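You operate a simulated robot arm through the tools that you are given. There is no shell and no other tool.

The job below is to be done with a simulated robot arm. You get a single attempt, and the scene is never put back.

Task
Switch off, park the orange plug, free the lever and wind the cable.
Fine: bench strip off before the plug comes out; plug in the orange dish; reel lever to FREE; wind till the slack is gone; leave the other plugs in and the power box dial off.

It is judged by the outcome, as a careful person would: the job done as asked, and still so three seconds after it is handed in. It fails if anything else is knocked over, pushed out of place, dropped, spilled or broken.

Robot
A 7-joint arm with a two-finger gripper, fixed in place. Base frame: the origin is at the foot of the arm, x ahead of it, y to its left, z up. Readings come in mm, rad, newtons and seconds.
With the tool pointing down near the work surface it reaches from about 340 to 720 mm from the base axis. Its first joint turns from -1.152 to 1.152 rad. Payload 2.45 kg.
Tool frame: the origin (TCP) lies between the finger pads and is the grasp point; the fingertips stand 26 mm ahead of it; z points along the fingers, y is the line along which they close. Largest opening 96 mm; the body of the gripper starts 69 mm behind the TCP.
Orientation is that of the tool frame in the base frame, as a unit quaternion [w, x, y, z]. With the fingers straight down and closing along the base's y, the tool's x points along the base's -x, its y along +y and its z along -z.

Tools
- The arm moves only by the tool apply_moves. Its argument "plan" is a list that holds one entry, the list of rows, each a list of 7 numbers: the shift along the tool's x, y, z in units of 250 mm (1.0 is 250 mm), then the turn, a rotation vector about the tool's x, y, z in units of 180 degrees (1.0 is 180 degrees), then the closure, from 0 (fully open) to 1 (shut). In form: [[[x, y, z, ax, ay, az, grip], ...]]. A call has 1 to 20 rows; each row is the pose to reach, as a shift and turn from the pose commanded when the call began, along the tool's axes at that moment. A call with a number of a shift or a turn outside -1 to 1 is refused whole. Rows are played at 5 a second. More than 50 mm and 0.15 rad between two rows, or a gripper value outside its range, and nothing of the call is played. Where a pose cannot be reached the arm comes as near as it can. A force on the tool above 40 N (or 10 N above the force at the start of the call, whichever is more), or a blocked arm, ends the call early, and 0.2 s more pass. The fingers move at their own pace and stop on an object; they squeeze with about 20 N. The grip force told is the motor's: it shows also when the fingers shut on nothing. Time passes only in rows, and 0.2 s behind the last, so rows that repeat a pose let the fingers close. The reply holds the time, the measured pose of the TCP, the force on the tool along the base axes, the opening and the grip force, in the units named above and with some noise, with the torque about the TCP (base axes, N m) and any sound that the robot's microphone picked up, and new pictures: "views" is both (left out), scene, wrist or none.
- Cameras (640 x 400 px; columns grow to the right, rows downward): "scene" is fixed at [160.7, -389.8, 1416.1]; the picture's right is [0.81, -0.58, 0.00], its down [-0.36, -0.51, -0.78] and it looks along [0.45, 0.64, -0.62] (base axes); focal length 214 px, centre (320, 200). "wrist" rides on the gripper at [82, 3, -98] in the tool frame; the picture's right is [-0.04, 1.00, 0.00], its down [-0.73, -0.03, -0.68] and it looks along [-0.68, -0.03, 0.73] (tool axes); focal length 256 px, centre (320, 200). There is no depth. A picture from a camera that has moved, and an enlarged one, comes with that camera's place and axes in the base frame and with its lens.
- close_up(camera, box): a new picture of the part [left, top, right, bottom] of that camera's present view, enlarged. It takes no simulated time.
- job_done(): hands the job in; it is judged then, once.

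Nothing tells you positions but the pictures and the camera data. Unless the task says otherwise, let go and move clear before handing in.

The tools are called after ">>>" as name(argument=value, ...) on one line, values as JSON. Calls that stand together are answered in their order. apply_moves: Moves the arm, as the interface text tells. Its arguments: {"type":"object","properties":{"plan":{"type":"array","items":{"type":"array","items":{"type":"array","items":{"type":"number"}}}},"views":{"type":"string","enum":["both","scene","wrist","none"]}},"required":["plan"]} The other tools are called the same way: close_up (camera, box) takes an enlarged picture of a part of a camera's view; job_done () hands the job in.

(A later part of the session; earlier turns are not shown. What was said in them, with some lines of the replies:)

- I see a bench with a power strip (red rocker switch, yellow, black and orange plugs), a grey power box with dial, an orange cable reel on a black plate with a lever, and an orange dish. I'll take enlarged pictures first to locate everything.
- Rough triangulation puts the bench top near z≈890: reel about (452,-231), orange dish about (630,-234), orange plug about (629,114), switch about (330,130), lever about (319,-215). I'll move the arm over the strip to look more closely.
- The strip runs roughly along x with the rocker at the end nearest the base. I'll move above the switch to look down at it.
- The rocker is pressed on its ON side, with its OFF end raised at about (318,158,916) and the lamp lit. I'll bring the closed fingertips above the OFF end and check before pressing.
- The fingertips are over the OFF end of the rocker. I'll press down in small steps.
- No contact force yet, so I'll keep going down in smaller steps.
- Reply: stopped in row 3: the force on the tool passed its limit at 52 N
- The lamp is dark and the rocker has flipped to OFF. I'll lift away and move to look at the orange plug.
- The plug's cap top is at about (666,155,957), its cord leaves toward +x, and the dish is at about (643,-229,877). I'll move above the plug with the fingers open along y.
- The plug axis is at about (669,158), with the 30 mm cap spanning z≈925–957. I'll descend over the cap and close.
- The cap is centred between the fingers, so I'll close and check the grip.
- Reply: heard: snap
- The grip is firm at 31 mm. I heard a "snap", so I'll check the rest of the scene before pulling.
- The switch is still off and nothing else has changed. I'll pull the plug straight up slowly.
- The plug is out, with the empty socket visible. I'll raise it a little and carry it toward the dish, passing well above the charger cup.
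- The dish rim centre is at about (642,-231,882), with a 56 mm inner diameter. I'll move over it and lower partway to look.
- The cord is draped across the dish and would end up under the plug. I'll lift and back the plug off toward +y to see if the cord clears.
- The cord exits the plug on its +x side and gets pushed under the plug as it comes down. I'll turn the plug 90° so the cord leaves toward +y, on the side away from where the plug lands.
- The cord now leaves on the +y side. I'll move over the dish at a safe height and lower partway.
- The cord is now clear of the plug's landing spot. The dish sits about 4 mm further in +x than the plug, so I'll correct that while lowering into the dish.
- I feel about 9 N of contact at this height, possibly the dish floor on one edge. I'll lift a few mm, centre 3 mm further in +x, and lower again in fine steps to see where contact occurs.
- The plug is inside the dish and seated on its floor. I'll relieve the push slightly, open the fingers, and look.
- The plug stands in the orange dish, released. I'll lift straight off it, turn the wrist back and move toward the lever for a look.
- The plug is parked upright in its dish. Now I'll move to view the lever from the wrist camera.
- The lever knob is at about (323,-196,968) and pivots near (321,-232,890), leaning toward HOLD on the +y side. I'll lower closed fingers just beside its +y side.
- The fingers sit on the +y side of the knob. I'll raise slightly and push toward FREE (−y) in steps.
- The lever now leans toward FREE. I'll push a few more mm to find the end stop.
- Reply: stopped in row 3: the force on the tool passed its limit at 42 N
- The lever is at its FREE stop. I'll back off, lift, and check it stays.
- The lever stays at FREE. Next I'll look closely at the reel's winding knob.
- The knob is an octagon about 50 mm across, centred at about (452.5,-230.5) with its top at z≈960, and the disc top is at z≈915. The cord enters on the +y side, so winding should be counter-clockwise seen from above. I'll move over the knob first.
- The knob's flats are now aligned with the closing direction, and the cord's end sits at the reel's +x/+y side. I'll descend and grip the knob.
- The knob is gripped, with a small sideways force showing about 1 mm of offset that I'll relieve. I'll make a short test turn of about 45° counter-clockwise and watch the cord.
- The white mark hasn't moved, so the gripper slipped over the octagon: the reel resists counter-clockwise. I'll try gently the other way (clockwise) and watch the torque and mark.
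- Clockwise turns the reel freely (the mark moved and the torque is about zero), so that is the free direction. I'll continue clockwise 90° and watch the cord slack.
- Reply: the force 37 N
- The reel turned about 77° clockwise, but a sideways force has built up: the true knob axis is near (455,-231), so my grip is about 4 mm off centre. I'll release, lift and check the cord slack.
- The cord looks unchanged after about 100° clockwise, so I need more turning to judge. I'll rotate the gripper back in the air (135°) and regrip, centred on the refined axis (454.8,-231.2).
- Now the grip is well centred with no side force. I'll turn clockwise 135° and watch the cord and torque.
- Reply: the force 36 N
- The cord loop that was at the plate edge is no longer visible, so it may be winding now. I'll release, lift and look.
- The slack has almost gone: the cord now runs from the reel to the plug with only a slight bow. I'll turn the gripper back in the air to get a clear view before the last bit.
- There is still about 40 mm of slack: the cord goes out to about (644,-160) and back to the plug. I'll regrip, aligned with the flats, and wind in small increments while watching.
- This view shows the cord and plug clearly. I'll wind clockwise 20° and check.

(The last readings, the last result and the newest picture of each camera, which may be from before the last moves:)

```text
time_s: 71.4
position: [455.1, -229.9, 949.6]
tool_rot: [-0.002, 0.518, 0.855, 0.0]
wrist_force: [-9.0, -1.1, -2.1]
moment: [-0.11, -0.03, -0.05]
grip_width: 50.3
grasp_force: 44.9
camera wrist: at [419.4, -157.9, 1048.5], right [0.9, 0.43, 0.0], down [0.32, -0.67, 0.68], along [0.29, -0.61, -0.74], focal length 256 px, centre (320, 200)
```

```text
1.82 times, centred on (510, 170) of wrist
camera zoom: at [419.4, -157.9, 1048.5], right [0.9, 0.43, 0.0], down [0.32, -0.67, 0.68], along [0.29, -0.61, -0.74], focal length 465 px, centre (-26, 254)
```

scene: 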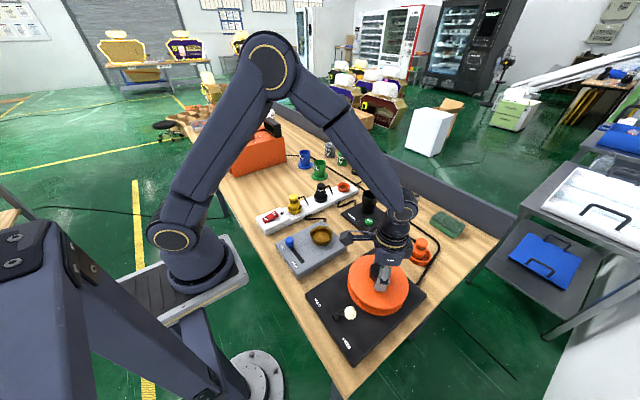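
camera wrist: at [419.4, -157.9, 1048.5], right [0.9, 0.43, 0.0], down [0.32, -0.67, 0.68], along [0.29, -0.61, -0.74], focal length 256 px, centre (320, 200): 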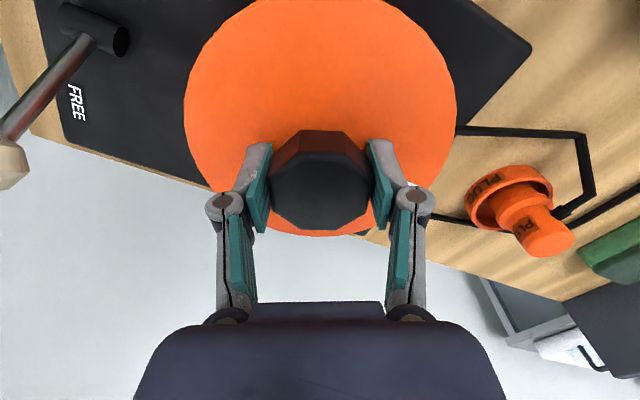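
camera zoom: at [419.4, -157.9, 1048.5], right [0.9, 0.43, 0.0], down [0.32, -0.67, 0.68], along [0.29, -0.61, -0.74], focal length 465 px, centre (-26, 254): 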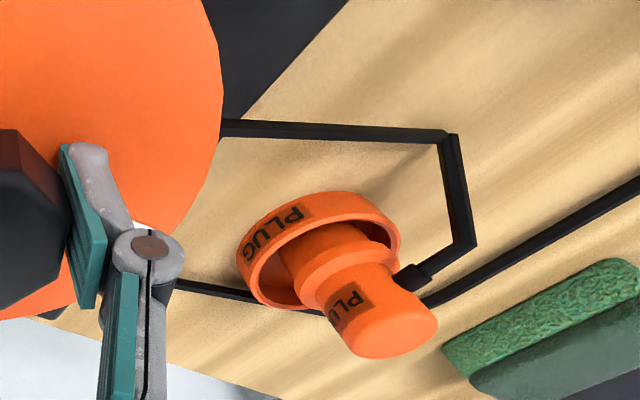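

The cord corner hasn't moved noticeably with these 20°, so I'll continue in 20° steps.

>>> apply_moves(plan=[[[0, 0, 0, 0, 0, 0.03, 1], [0, 0, 0, 0, 0, 0.06, 1], [0, 0, 0, 0, 0, 0.09, 1], [0, 0, 0, 0, 0, 0.11, 1], [0, 0, 0, 0, 0, 0.11, 1], [0, 0, 0, 0, 0, 0.11, 1]]], views="wrist")

>>> close_up(camera="scene", box=[365, 220, 445, 280])

```text
time_s: 72.8
position: [456.2, -232.0, 950.4]
tool_rot: [-0.001, 0.658, 0.753, 0.0]
wrist_force: [-13.9, -10.2, 10.0]
moment: [-0.18, 0.46, 0.81]
grip_width: 50.7
grasp_force: 44.9
camera wrist: at [446.5, -151.9, 1049.4], right [1.0, 0.09, 0.0], down [0.07, -0.73, 0.68], along [0.06, -0.68, -0.73], focal length 256 px, centre (320, 200)
```

wrist: 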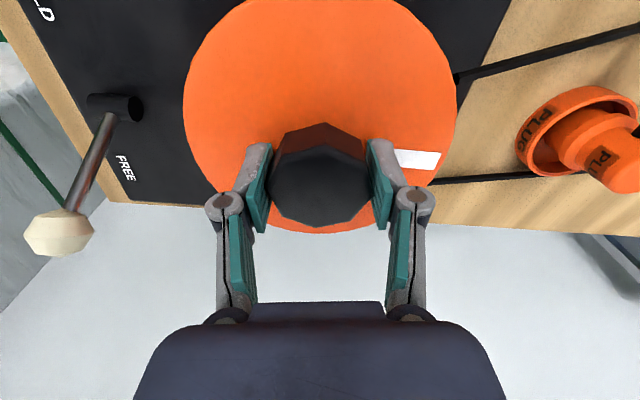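

```text
6.67 times, centred on (405, 250) of scene
camera zoom: at [160.2, -390.0, 1416.2], right [0.81, -0.58, 0.0], down [-0.36, -0.51, -0.78], along [0.45, 0.64, -0.62], focal length 1430 px, centre (-247, -133)
```

zoom: 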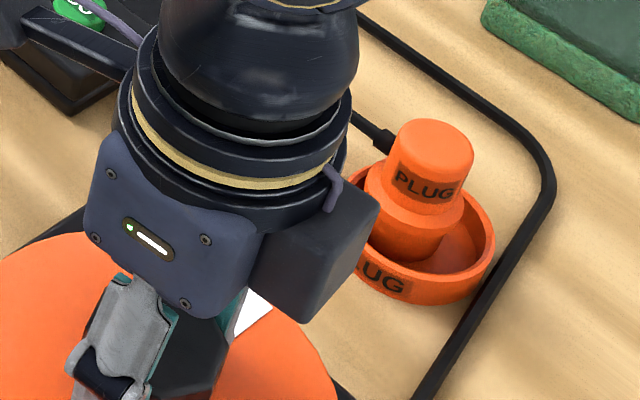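

There is now resistance (0.8 N·m) and the grip began to slip on the flats, so the reel has come to a stop after about 260° total. I'll release, lift and inspect the cord and plug.

>>> apply_moves(plan=[[[0, 0, 0, 0, 0, 0.08, 0.8], [0, 0, 0, 0, 0, 0.08, 0.4], [0, 0, 0, 0, 0, 0.08, 0.1], [0, 0, 0, 0, 0, 0.08, 0], [0, 0, -0.12, 0, 0, 0.08, 0], [0, 0, -0.28, 0, 0, 0.08, 0], [0, 0, -0.4, 0, 0, 0.08, 0], [0.1, 0, -0.48, 0, 0, 0.08, 0], [0.1, 0, -0.48, 0, 0, 0.08, 0]]], views="both")

>>> close_up(camera="wrist", box=[240, 0, 640, 200])

>>> close_up(camera="scene", box=[340, 210, 460, 320])

>>> close_up(camera="scene", box=[365, 220, 445, 280])

```text
refused: row 1 steps farther than a row can; nothing moved
```

```text
1.60 times, centred on (440, 100) of wrist
camera zoom: at [446.5, -151.9, 1049.4], right [1.0, 0.09, 0.0], down [0.07, -0.73, 0.68], along [0.06, -0.68, -0.73], focal length 410 px, centre (128, 360)
```

zoom: 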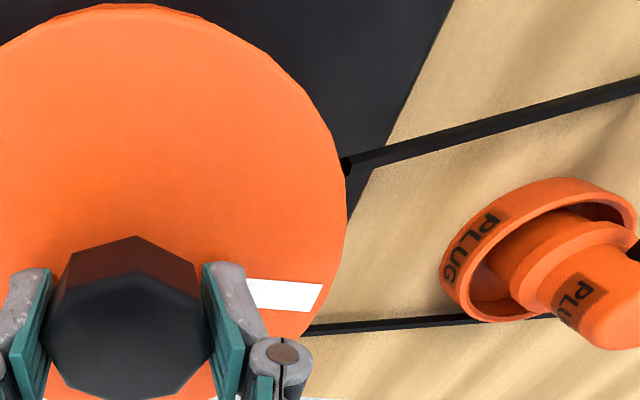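

```text
3.64 times, centred on (400, 265) of scene
camera zoom: at [160.2, -390.0, 1416.2], right [0.81, -0.58, 0.0], down [-0.36, -0.51, -0.78], along [0.45, 0.64, -0.62], focal length 780 px, centre (29, -36)
```

zoom: 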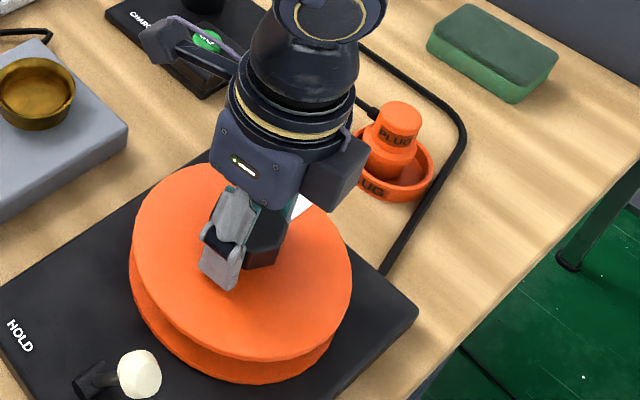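

```text
6.67 times, centred on (405, 250) of scene
camera zoom: at [160.2, -390.0, 1416.2], right [0.81, -0.58, 0.0], down [-0.36, -0.51, -0.78], along [0.45, 0.64, -0.62], focal length 1430 px, centre (-247, -133)
```

zoom: 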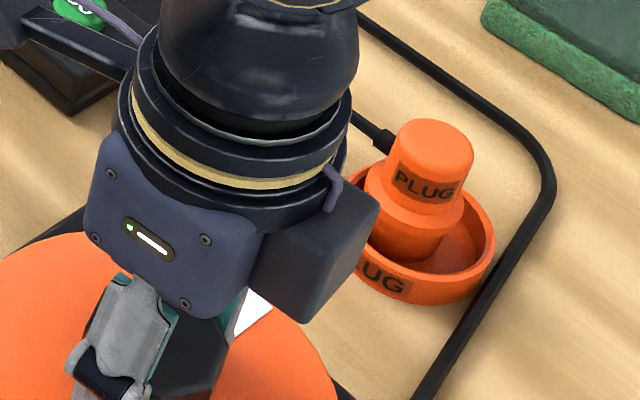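

>>> apply_moves(plan=[[[0, 0, 0, 0, 0, 0, 0.8], [0, 0, 0, 0, 0, 0, 0.4], [0, 0, 0, 0, 0, 0, 0.1], [0, 0, 0, 0, 0, 0, 0], [0, 0, -0.12, 0, 0, 0, 0], [0, 0, -0.28, 0, 0, 0, 0], [0, 0, -0.4, 0, 0, 0, 0], [0.16, 0, -0.44, 0, 0, 0, 0], [0.3, 0, -0.44, 0, 0, 0, 0], [0.3, 0, -0.44, 0, 0, 0, 0]]], views="both")

>>> close_up(camera="wrist", box=[240, 0, 640, 200])

>>> close_up(camera="scene", box=[340, 210, 460, 320])

>>> close_up(camera="scene", box=[365, 220, 445, 280])

```text
time_s: 75.0
position: [446.6, -154.6, 1059.4]
tool_rot: [-0.001, 0.658, 0.753, -0.001]
wrist_force: [-0.1, 0.2, 0.6]
moment: [0.02, 0.0, 0.02]
grip_width: 96.0
grasp_force: 0.0
camera wrist: at [436.8, -74.4, 1158.4], right [1.0, 0.1, 0.0], down [0.07, -0.73, 0.68], along [0.06, -0.68, -0.73], focal length 256 px, centre (320, 200)
```

scene: 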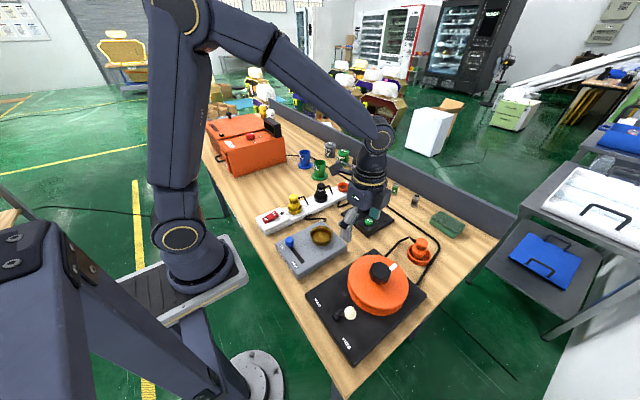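
wrist: 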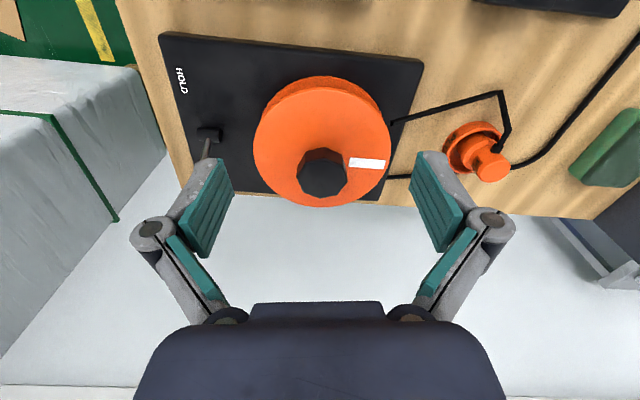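

```text
1.60 times, centred on (440, 100) of wrist
camera zoom: at [436.8, -74.4, 1158.4], right [1.0, 0.1, 0.0], down [0.07, -0.73, 0.68], along [0.06, -0.68, -0.73], focal length 410 px, centre (128, 360)
```

zoom: 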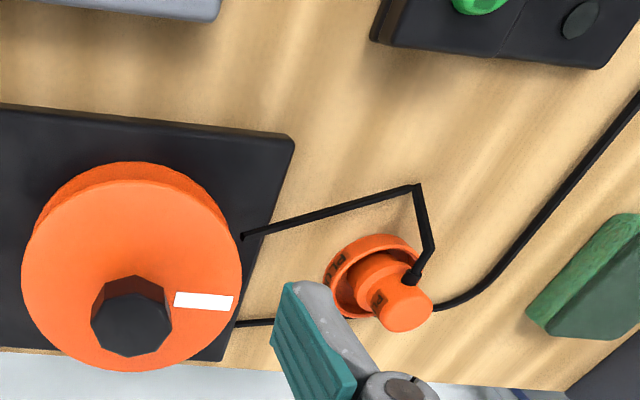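

```text
3.64 times, centred on (400, 265) of scene
camera zoom: at [160.7, -389.8, 1416.1], right [0.81, -0.58, 0.0], down [-0.36, -0.51, -0.78], along [0.45, 0.64, -0.62], focal length 780 px, centre (29, -36)
```

zoom: 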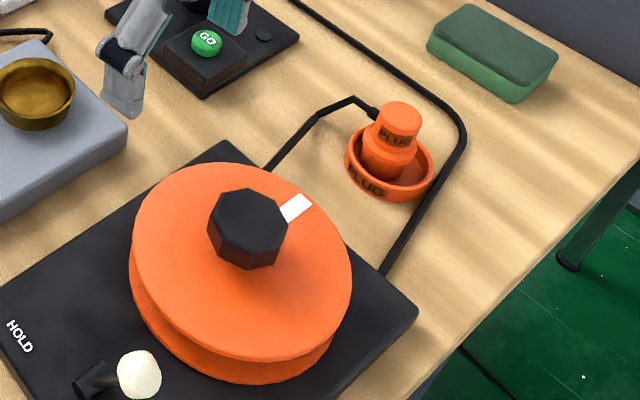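

```text
6.67 times, centred on (405, 250) of scene
camera zoom: at [160.7, -389.8, 1416.1], right [0.81, -0.58, 0.0], down [-0.36, -0.51, -0.78], along [0.45, 0.64, -0.62], focal length 1430 px, centre (-247, -133)
```

zoom: 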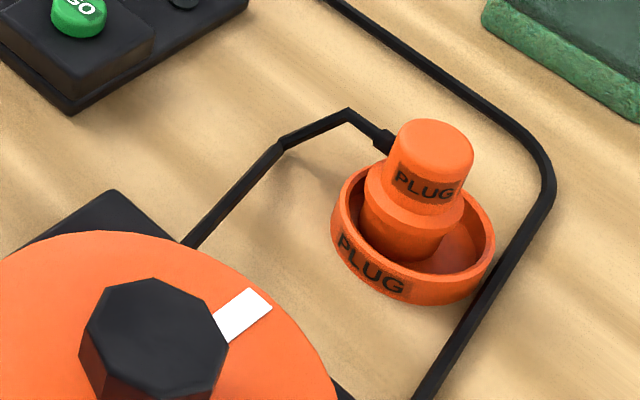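

>>> close_up(camera="wrist", box=[240, 70, 400, 220])

>>> close_up(camera="wrist", box=[370, 60, 550, 220])

>>> close_up(camera="scene", box=[300, 260, 380, 340])

```text
2.67 times, centred on (320, 145) of wrist
camera zoom: at [436.8, -74.4, 1158.4], right [1.0, 0.1, 0.0], down [0.07, -0.73, 0.68], along [0.06, -0.68, -0.73], focal length 683 px, centre (320, 347)
```

zoom: 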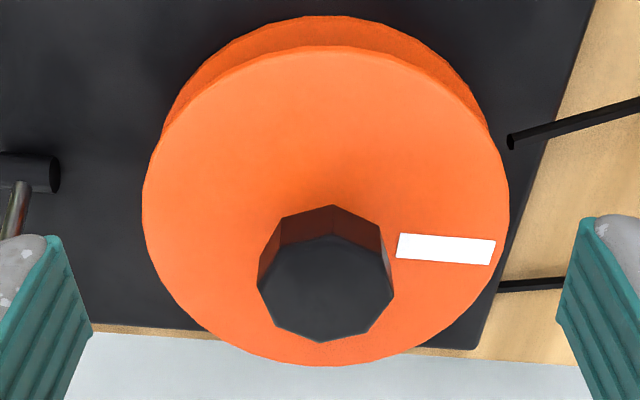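

```text
2.50 times, centred on (460, 140) of wrist
camera zoom: at [436.8, -74.4, 1158.4], right [1.0, 0.1, 0.0], down [0.07, -0.73, 0.68], along [0.06, -0.68, -0.73], focal length 640 px, centre (-30, 350)
```

zoom: 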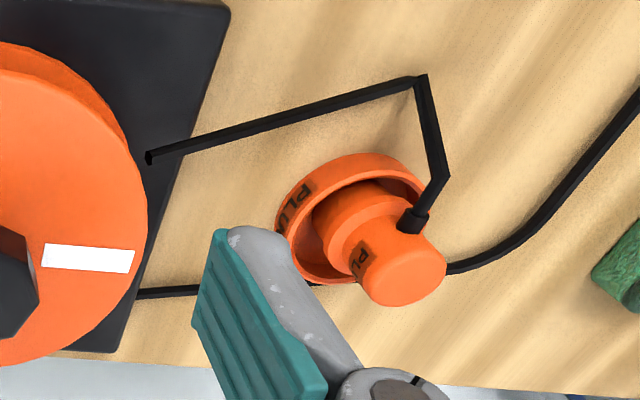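

```text
5.00 times, centred on (340, 300) of scene
camera zoom: at [160.7, -389.8, 1416.1], right [0.81, -0.58, 0.0], down [-0.36, -0.51, -0.78], along [0.45, 0.64, -0.62], focal length 1072 px, centre (220, -300)
```

zoom: 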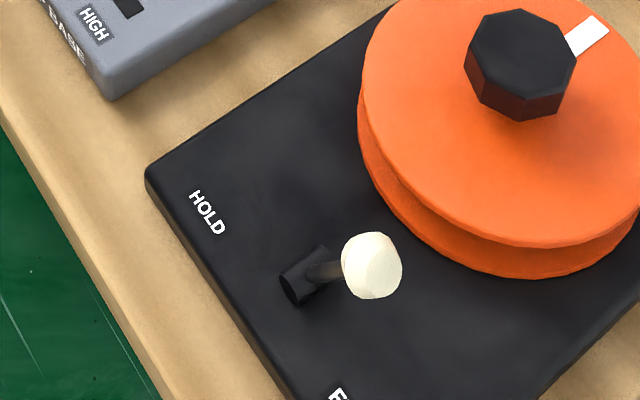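

The cord is straight from the reel to a point at about (644,-159), then makes the stiff bend up to the plug. I'll regrip squarely on the flats (yaw ≈ -64°) and check whether the reel is truly at its stop.

>>> apply_moves(plan=[[[-0.14, 0, 0, 0, 0, -0.03, 0], [-0.3, 0, 0, 0, 0, -0.07, 0], [-0.3, 0, 0, 0, 0, -0.1017, 0], [-0.3, 0, 0.14, 0, 0, -0.1017, 0], [-0.3, 0, 0.3, 0, 0, -0.1017, 0], [-0.3, 0, 0.4, 0, 0, -0.1017, 0], [-0.3, 0, 0.44, 0, 0, -0.1017, 0], [-0.3, 0, 0.44, 0, 0, -0.1017, 0.3], [-0.3, 0, 0.44, 0, 0, -0.1017, 0.6], [-0.3, 0, 0.44, 0, 0, -0.1017, 1], [-0.3, 0, 0.44, 0, 0, -0.1017, 1], [-0.3, 0, 0.44, 0, 0, -0.1017, 1]]], views="wrist")

```text
time_s: 77.6
position: [455.4, -231.9, 949.9]
tool_rot: [-0.001, 0.53, 0.848, 0.0]
wrist_force: [-7.3, -2.1, 0.8]
moment: [-0.08, 0.19, 0.1]
grip_width: 50.5
grasp_force: 45.0
camera wrist: at [422.2, -158.6, 1049.4], right [0.92, 0.4, 0.0], down [0.3, -0.67, 0.68], along [0.27, -0.62, -0.74], focal length 256 px, centre (320, 200)
```

wrist: 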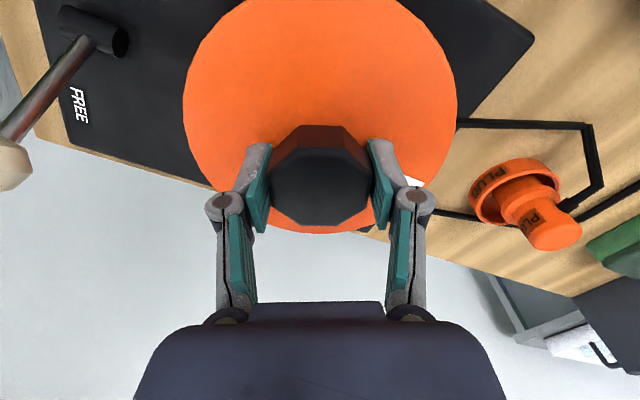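

>>> apply_moves(plan=[[[0, -0.002, 0, 0, 0, 0.015, 1], [0, -0.002, 0, 0, 0, 0.03, 1], [0, -0.002, 0, 0, 0, 0.045, 1], [0, -0.002, 0, 0, 0, 0.06, 1], [0, -0.002, 0, 0, 0, 0.06, 1], [0, -0.002, 0, 0, 0, 0.06, 1]]], views="wrist")

>>> close_up(camera="wrist", box=[200, 60, 640, 280])

```text
time_s: 79.0
position: [456.2, -230.2, 949.9]
tool_rot: [0.0, 0.608, 0.794, 0.0]
wrist_force: [-5.5, -4.5, 18.4]
moment: [0.02, 0.23, 0.4]
grip_width: 50.6
grasp_force: 45.1
camera wrist: at [435.8, -152.6, 1048.7], right [0.97, 0.22, 0.0], down [0.16, -0.72, 0.68], along [0.15, -0.66, -0.73], focal length 256 px, centre (320, 200)
```

wrist: 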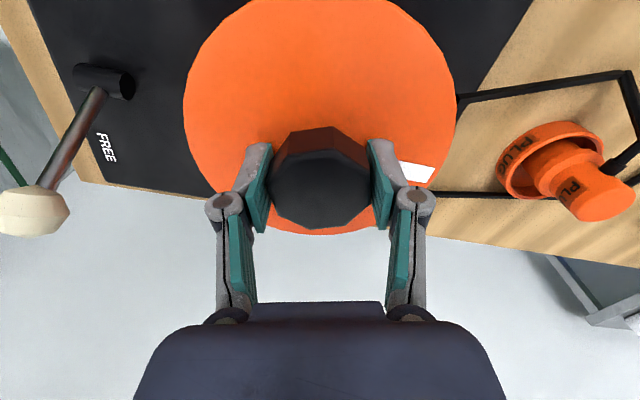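

```text
1.45 times, centred on (420, 170) of wrist
camera zoom: at [435.8, -152.6, 1048.7], right [0.97, 0.22, 0.0], down [0.16, -0.72, 0.68], along [0.15, -0.66, -0.73], focal length 372 px, centre (174, 244)
```

zoom: 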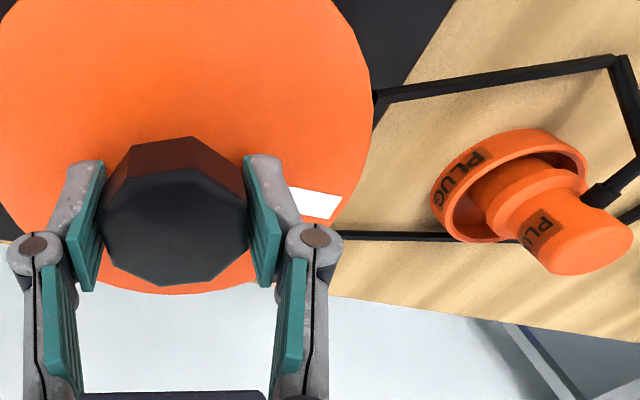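

The reel is at a firm stop, and the free cord now runs straight and taut from the reel to the end of the plug's rigid pigtail. The slack is gone and the plug hasn't moved. I'll release the knob, lift straight up and move clear.

>>> apply_moves(plan=[[[0, 0, 0, 0, 0, 0, 0.8], [0, 0, 0, 0, 0, 0, 0.4], [0, 0, 0, 0, 0, 0, 0.1], [0, 0, 0, 0, 0, 0, 0], [0, 0, 0, 0, 0, 0, 0], [0, 0, -0.12, 0, 0, 0, 0], [0, 0, -0.28, 0, 0, 0, 0], [0, 0, -0.44, 0, 0, 0, 0], [0.1, 0, -0.56, 0, 0, 0, 0], [0.24, 0, -0.66, 0, 0, 0, 0], [0.4, 0, -0.72, 0, 0, 0, 0], [0.4, 0, -0.72, 0, 0, 0, 0]]], views="both")

>>> close_up(camera="scene", box=[340, 220, 450, 320])

>>> close_up(camera="scene", box=[250, 170, 370, 250])

>>> close_up(camera="wrist", box=[240, 40, 580, 240])

```text
time_s: 81.6
position: [430.2, -135.7, 1133.1]
tool_rot: [-0.002, 0.607, 0.795, 0.0]
wrist_force: [-0.3, -0.9, 0.3]
moment: [0.02, 0.05, -0.04]
grip_width: 96.0
grasp_force: 0.0
camera wrist: at [410.4, -57.3, 1231.1], right [0.97, 0.22, 0.0], down [0.17, -0.72, 0.68], along [0.15, -0.66, -0.74], focal length 256 px, centre (320, 200)
```

scene: 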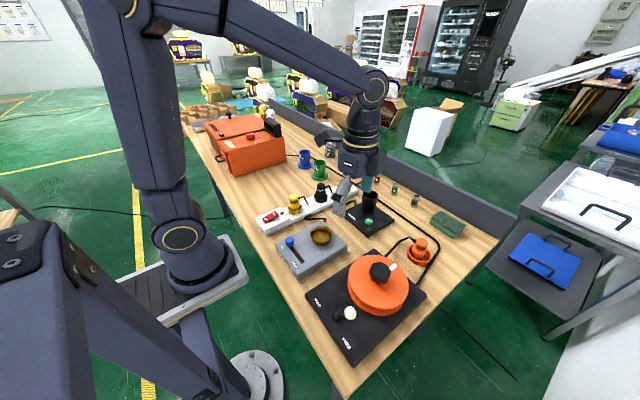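
wrist: 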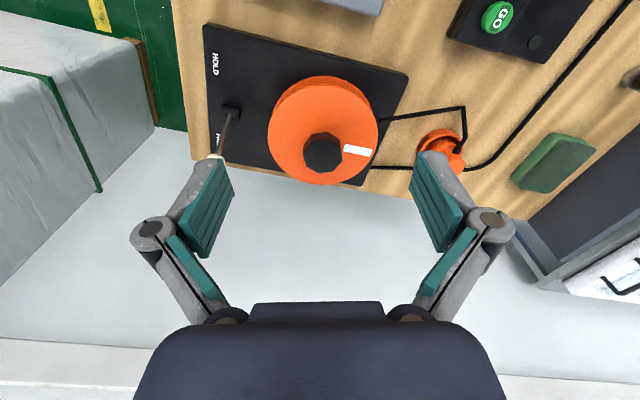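

```text
4.00 times, centred on (395, 270) of scene
camera zoom: at [160.7, -389.8, 1416.1], right [0.81, -0.58, 0.0], down [-0.36, -0.51, -0.78], along [0.45, 0.64, -0.62], focal length 858 px, centre (20, -80)
```

zoom: 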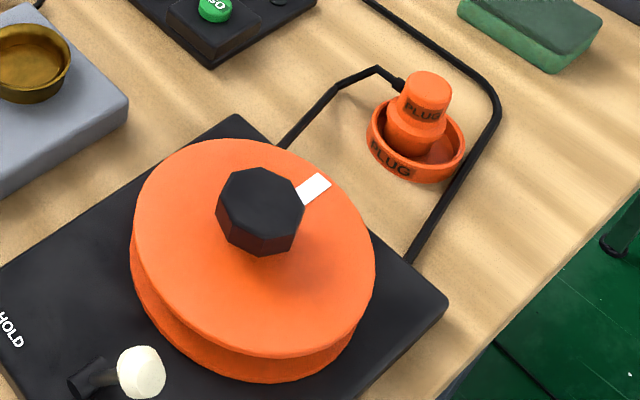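

```text
5.00 times, centred on (310, 210) of scene
camera zoom: at [160.7, -389.8, 1416.1], right [0.81, -0.58, 0.0], down [-0.36, -0.51, -0.78], along [0.45, 0.64, -0.62], focal length 1072 px, centre (370, 150)
```

zoom: 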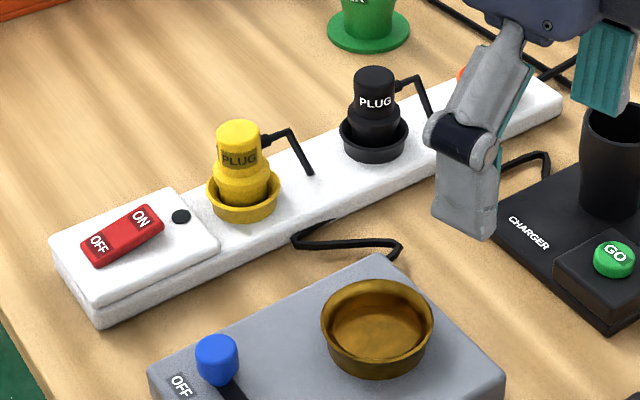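

```text
1.88 times, centred on (410, 140) of wrist
camera zoom: at [410.4, -57.3, 1231.1], right [0.97, 0.22, 0.0], down [0.17, -0.72, 0.68], along [0.15, -0.66, -0.74], focal length 482 px, centre (151, 313)
```

zoom: 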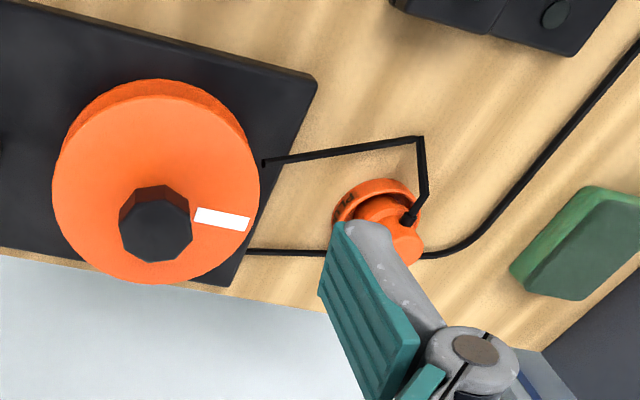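

Everything looks right: strip OFF with its lamp dark, yellow and black plugs in, orange plug in its dish, lever at FREE, cord straight and power box slider at OFF. I'll raise the arm further, let things settle, and make a last check.

>>> apply_moves(plan=[[[0, 0, -0.1, 0, 0, 0, 0], [0, 0, -0.24, 0, 0, 0, 0], [0, 0, -0.3, 0, 0, 0, 0], [0, 0, -0.3, 0, 0, 0, 0], [0, 0, -0.3, 0, 0, 0, 0], [0, 0, -0.3, 0, 0, 0, 0]]], views="both")

>>> close_up(camera="scene", box=[280, 130, 480, 260])

>>> close_up(camera="scene", box=[260, 220, 460, 350])

```text
time_s: 83.0
position: [430.2, -136.3, 1207.6]
tool_rot: [-0.002, 0.606, 0.795, 0.0]
wrist_force: [-0.4, -0.3, -0.4]
moment: [-0.02, -0.02, -0.04]
grip_width: 96.0
grasp_force: 0.1
camera wrist: at [409.9, -57.2, 1306.5], right [0.97, 0.22, 0.0], down [0.17, -0.72, 0.68], along [0.15, -0.66, -0.74], focal length 256 px, centre (320, 200)
```

scene: 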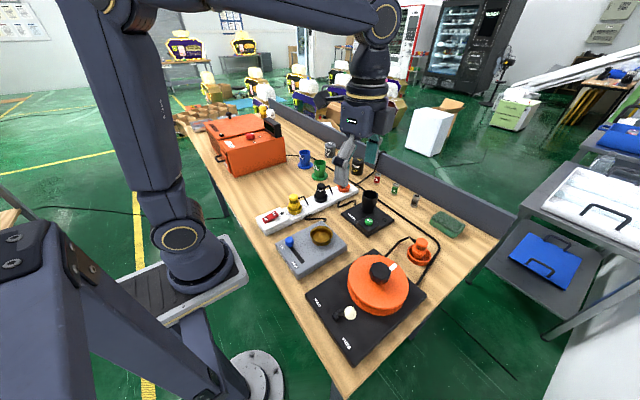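
wrist: 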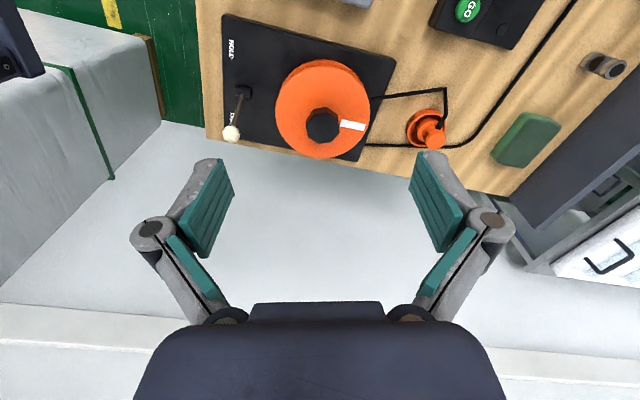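

```text
3.08 times, centred on (380, 195) of scene
camera zoom: at [160.7, -389.8, 1416.1], right [0.81, -0.58, 0.0], down [-0.36, -0.51, -0.78], along [0.45, 0.64, -0.62], focal length 660 px, centre (135, 215)
```

zoom: 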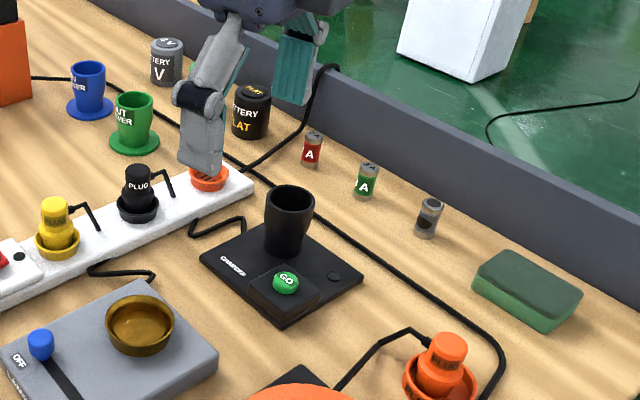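

```text
3.08 times, centred on (360, 285) of scene
camera zoom: at [160.7, -389.8, 1416.1], right [0.81, -0.58, 0.0], down [-0.36, -0.51, -0.78], along [0.45, 0.64, -0.62], focal length 660 px, centre (197, -62)
```

zoom: 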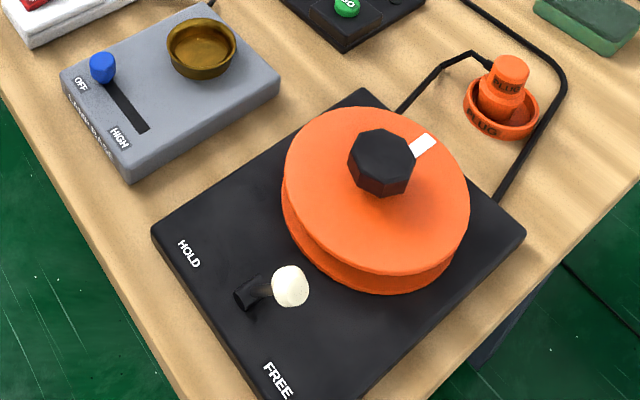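

All the conditions still hold and the arm is clear of the bench: strip OFF, orange plug parked in its dish, lever FREE, cord wound straight, other plugs in, power box OFF. I'm handing the job in.

>>> job_done()

```text
The job is handed in.
```

I did all four steps and handed the job in. The only feedback I got was that it was received.

- **Strip:** switched off first. The rocker is on OFF and its lamp is dark.
- **Orange plug:** pulled straight up after the strip was off, and now standing in the orange dish.
- **Lever:** pushed to its stop at FREE, and it stayed there.
- **Cable:** wound about 270° clockwise, until the reel came to a firm stop. The loose cord now runs straight from the reel to the plug's cord end. The two bends still visible next to the plug match the rigid pigtails on the other plugs, so I took them as part of the plug rather than slack.
- **Left alone:** the yellow and black plugs are still in, the power box is still on OFF, and nothing else on the bench looked moved.

- **Slips on the knob:** my first try at winding, counter-clockwise, was blocked and the grip slipped on the knob. It slipped again at the clockwise stop.
- **Snap sound:** I heard a snap as I gripped the plug, before pulling it. I looked over the scene then and found nothing wrong.
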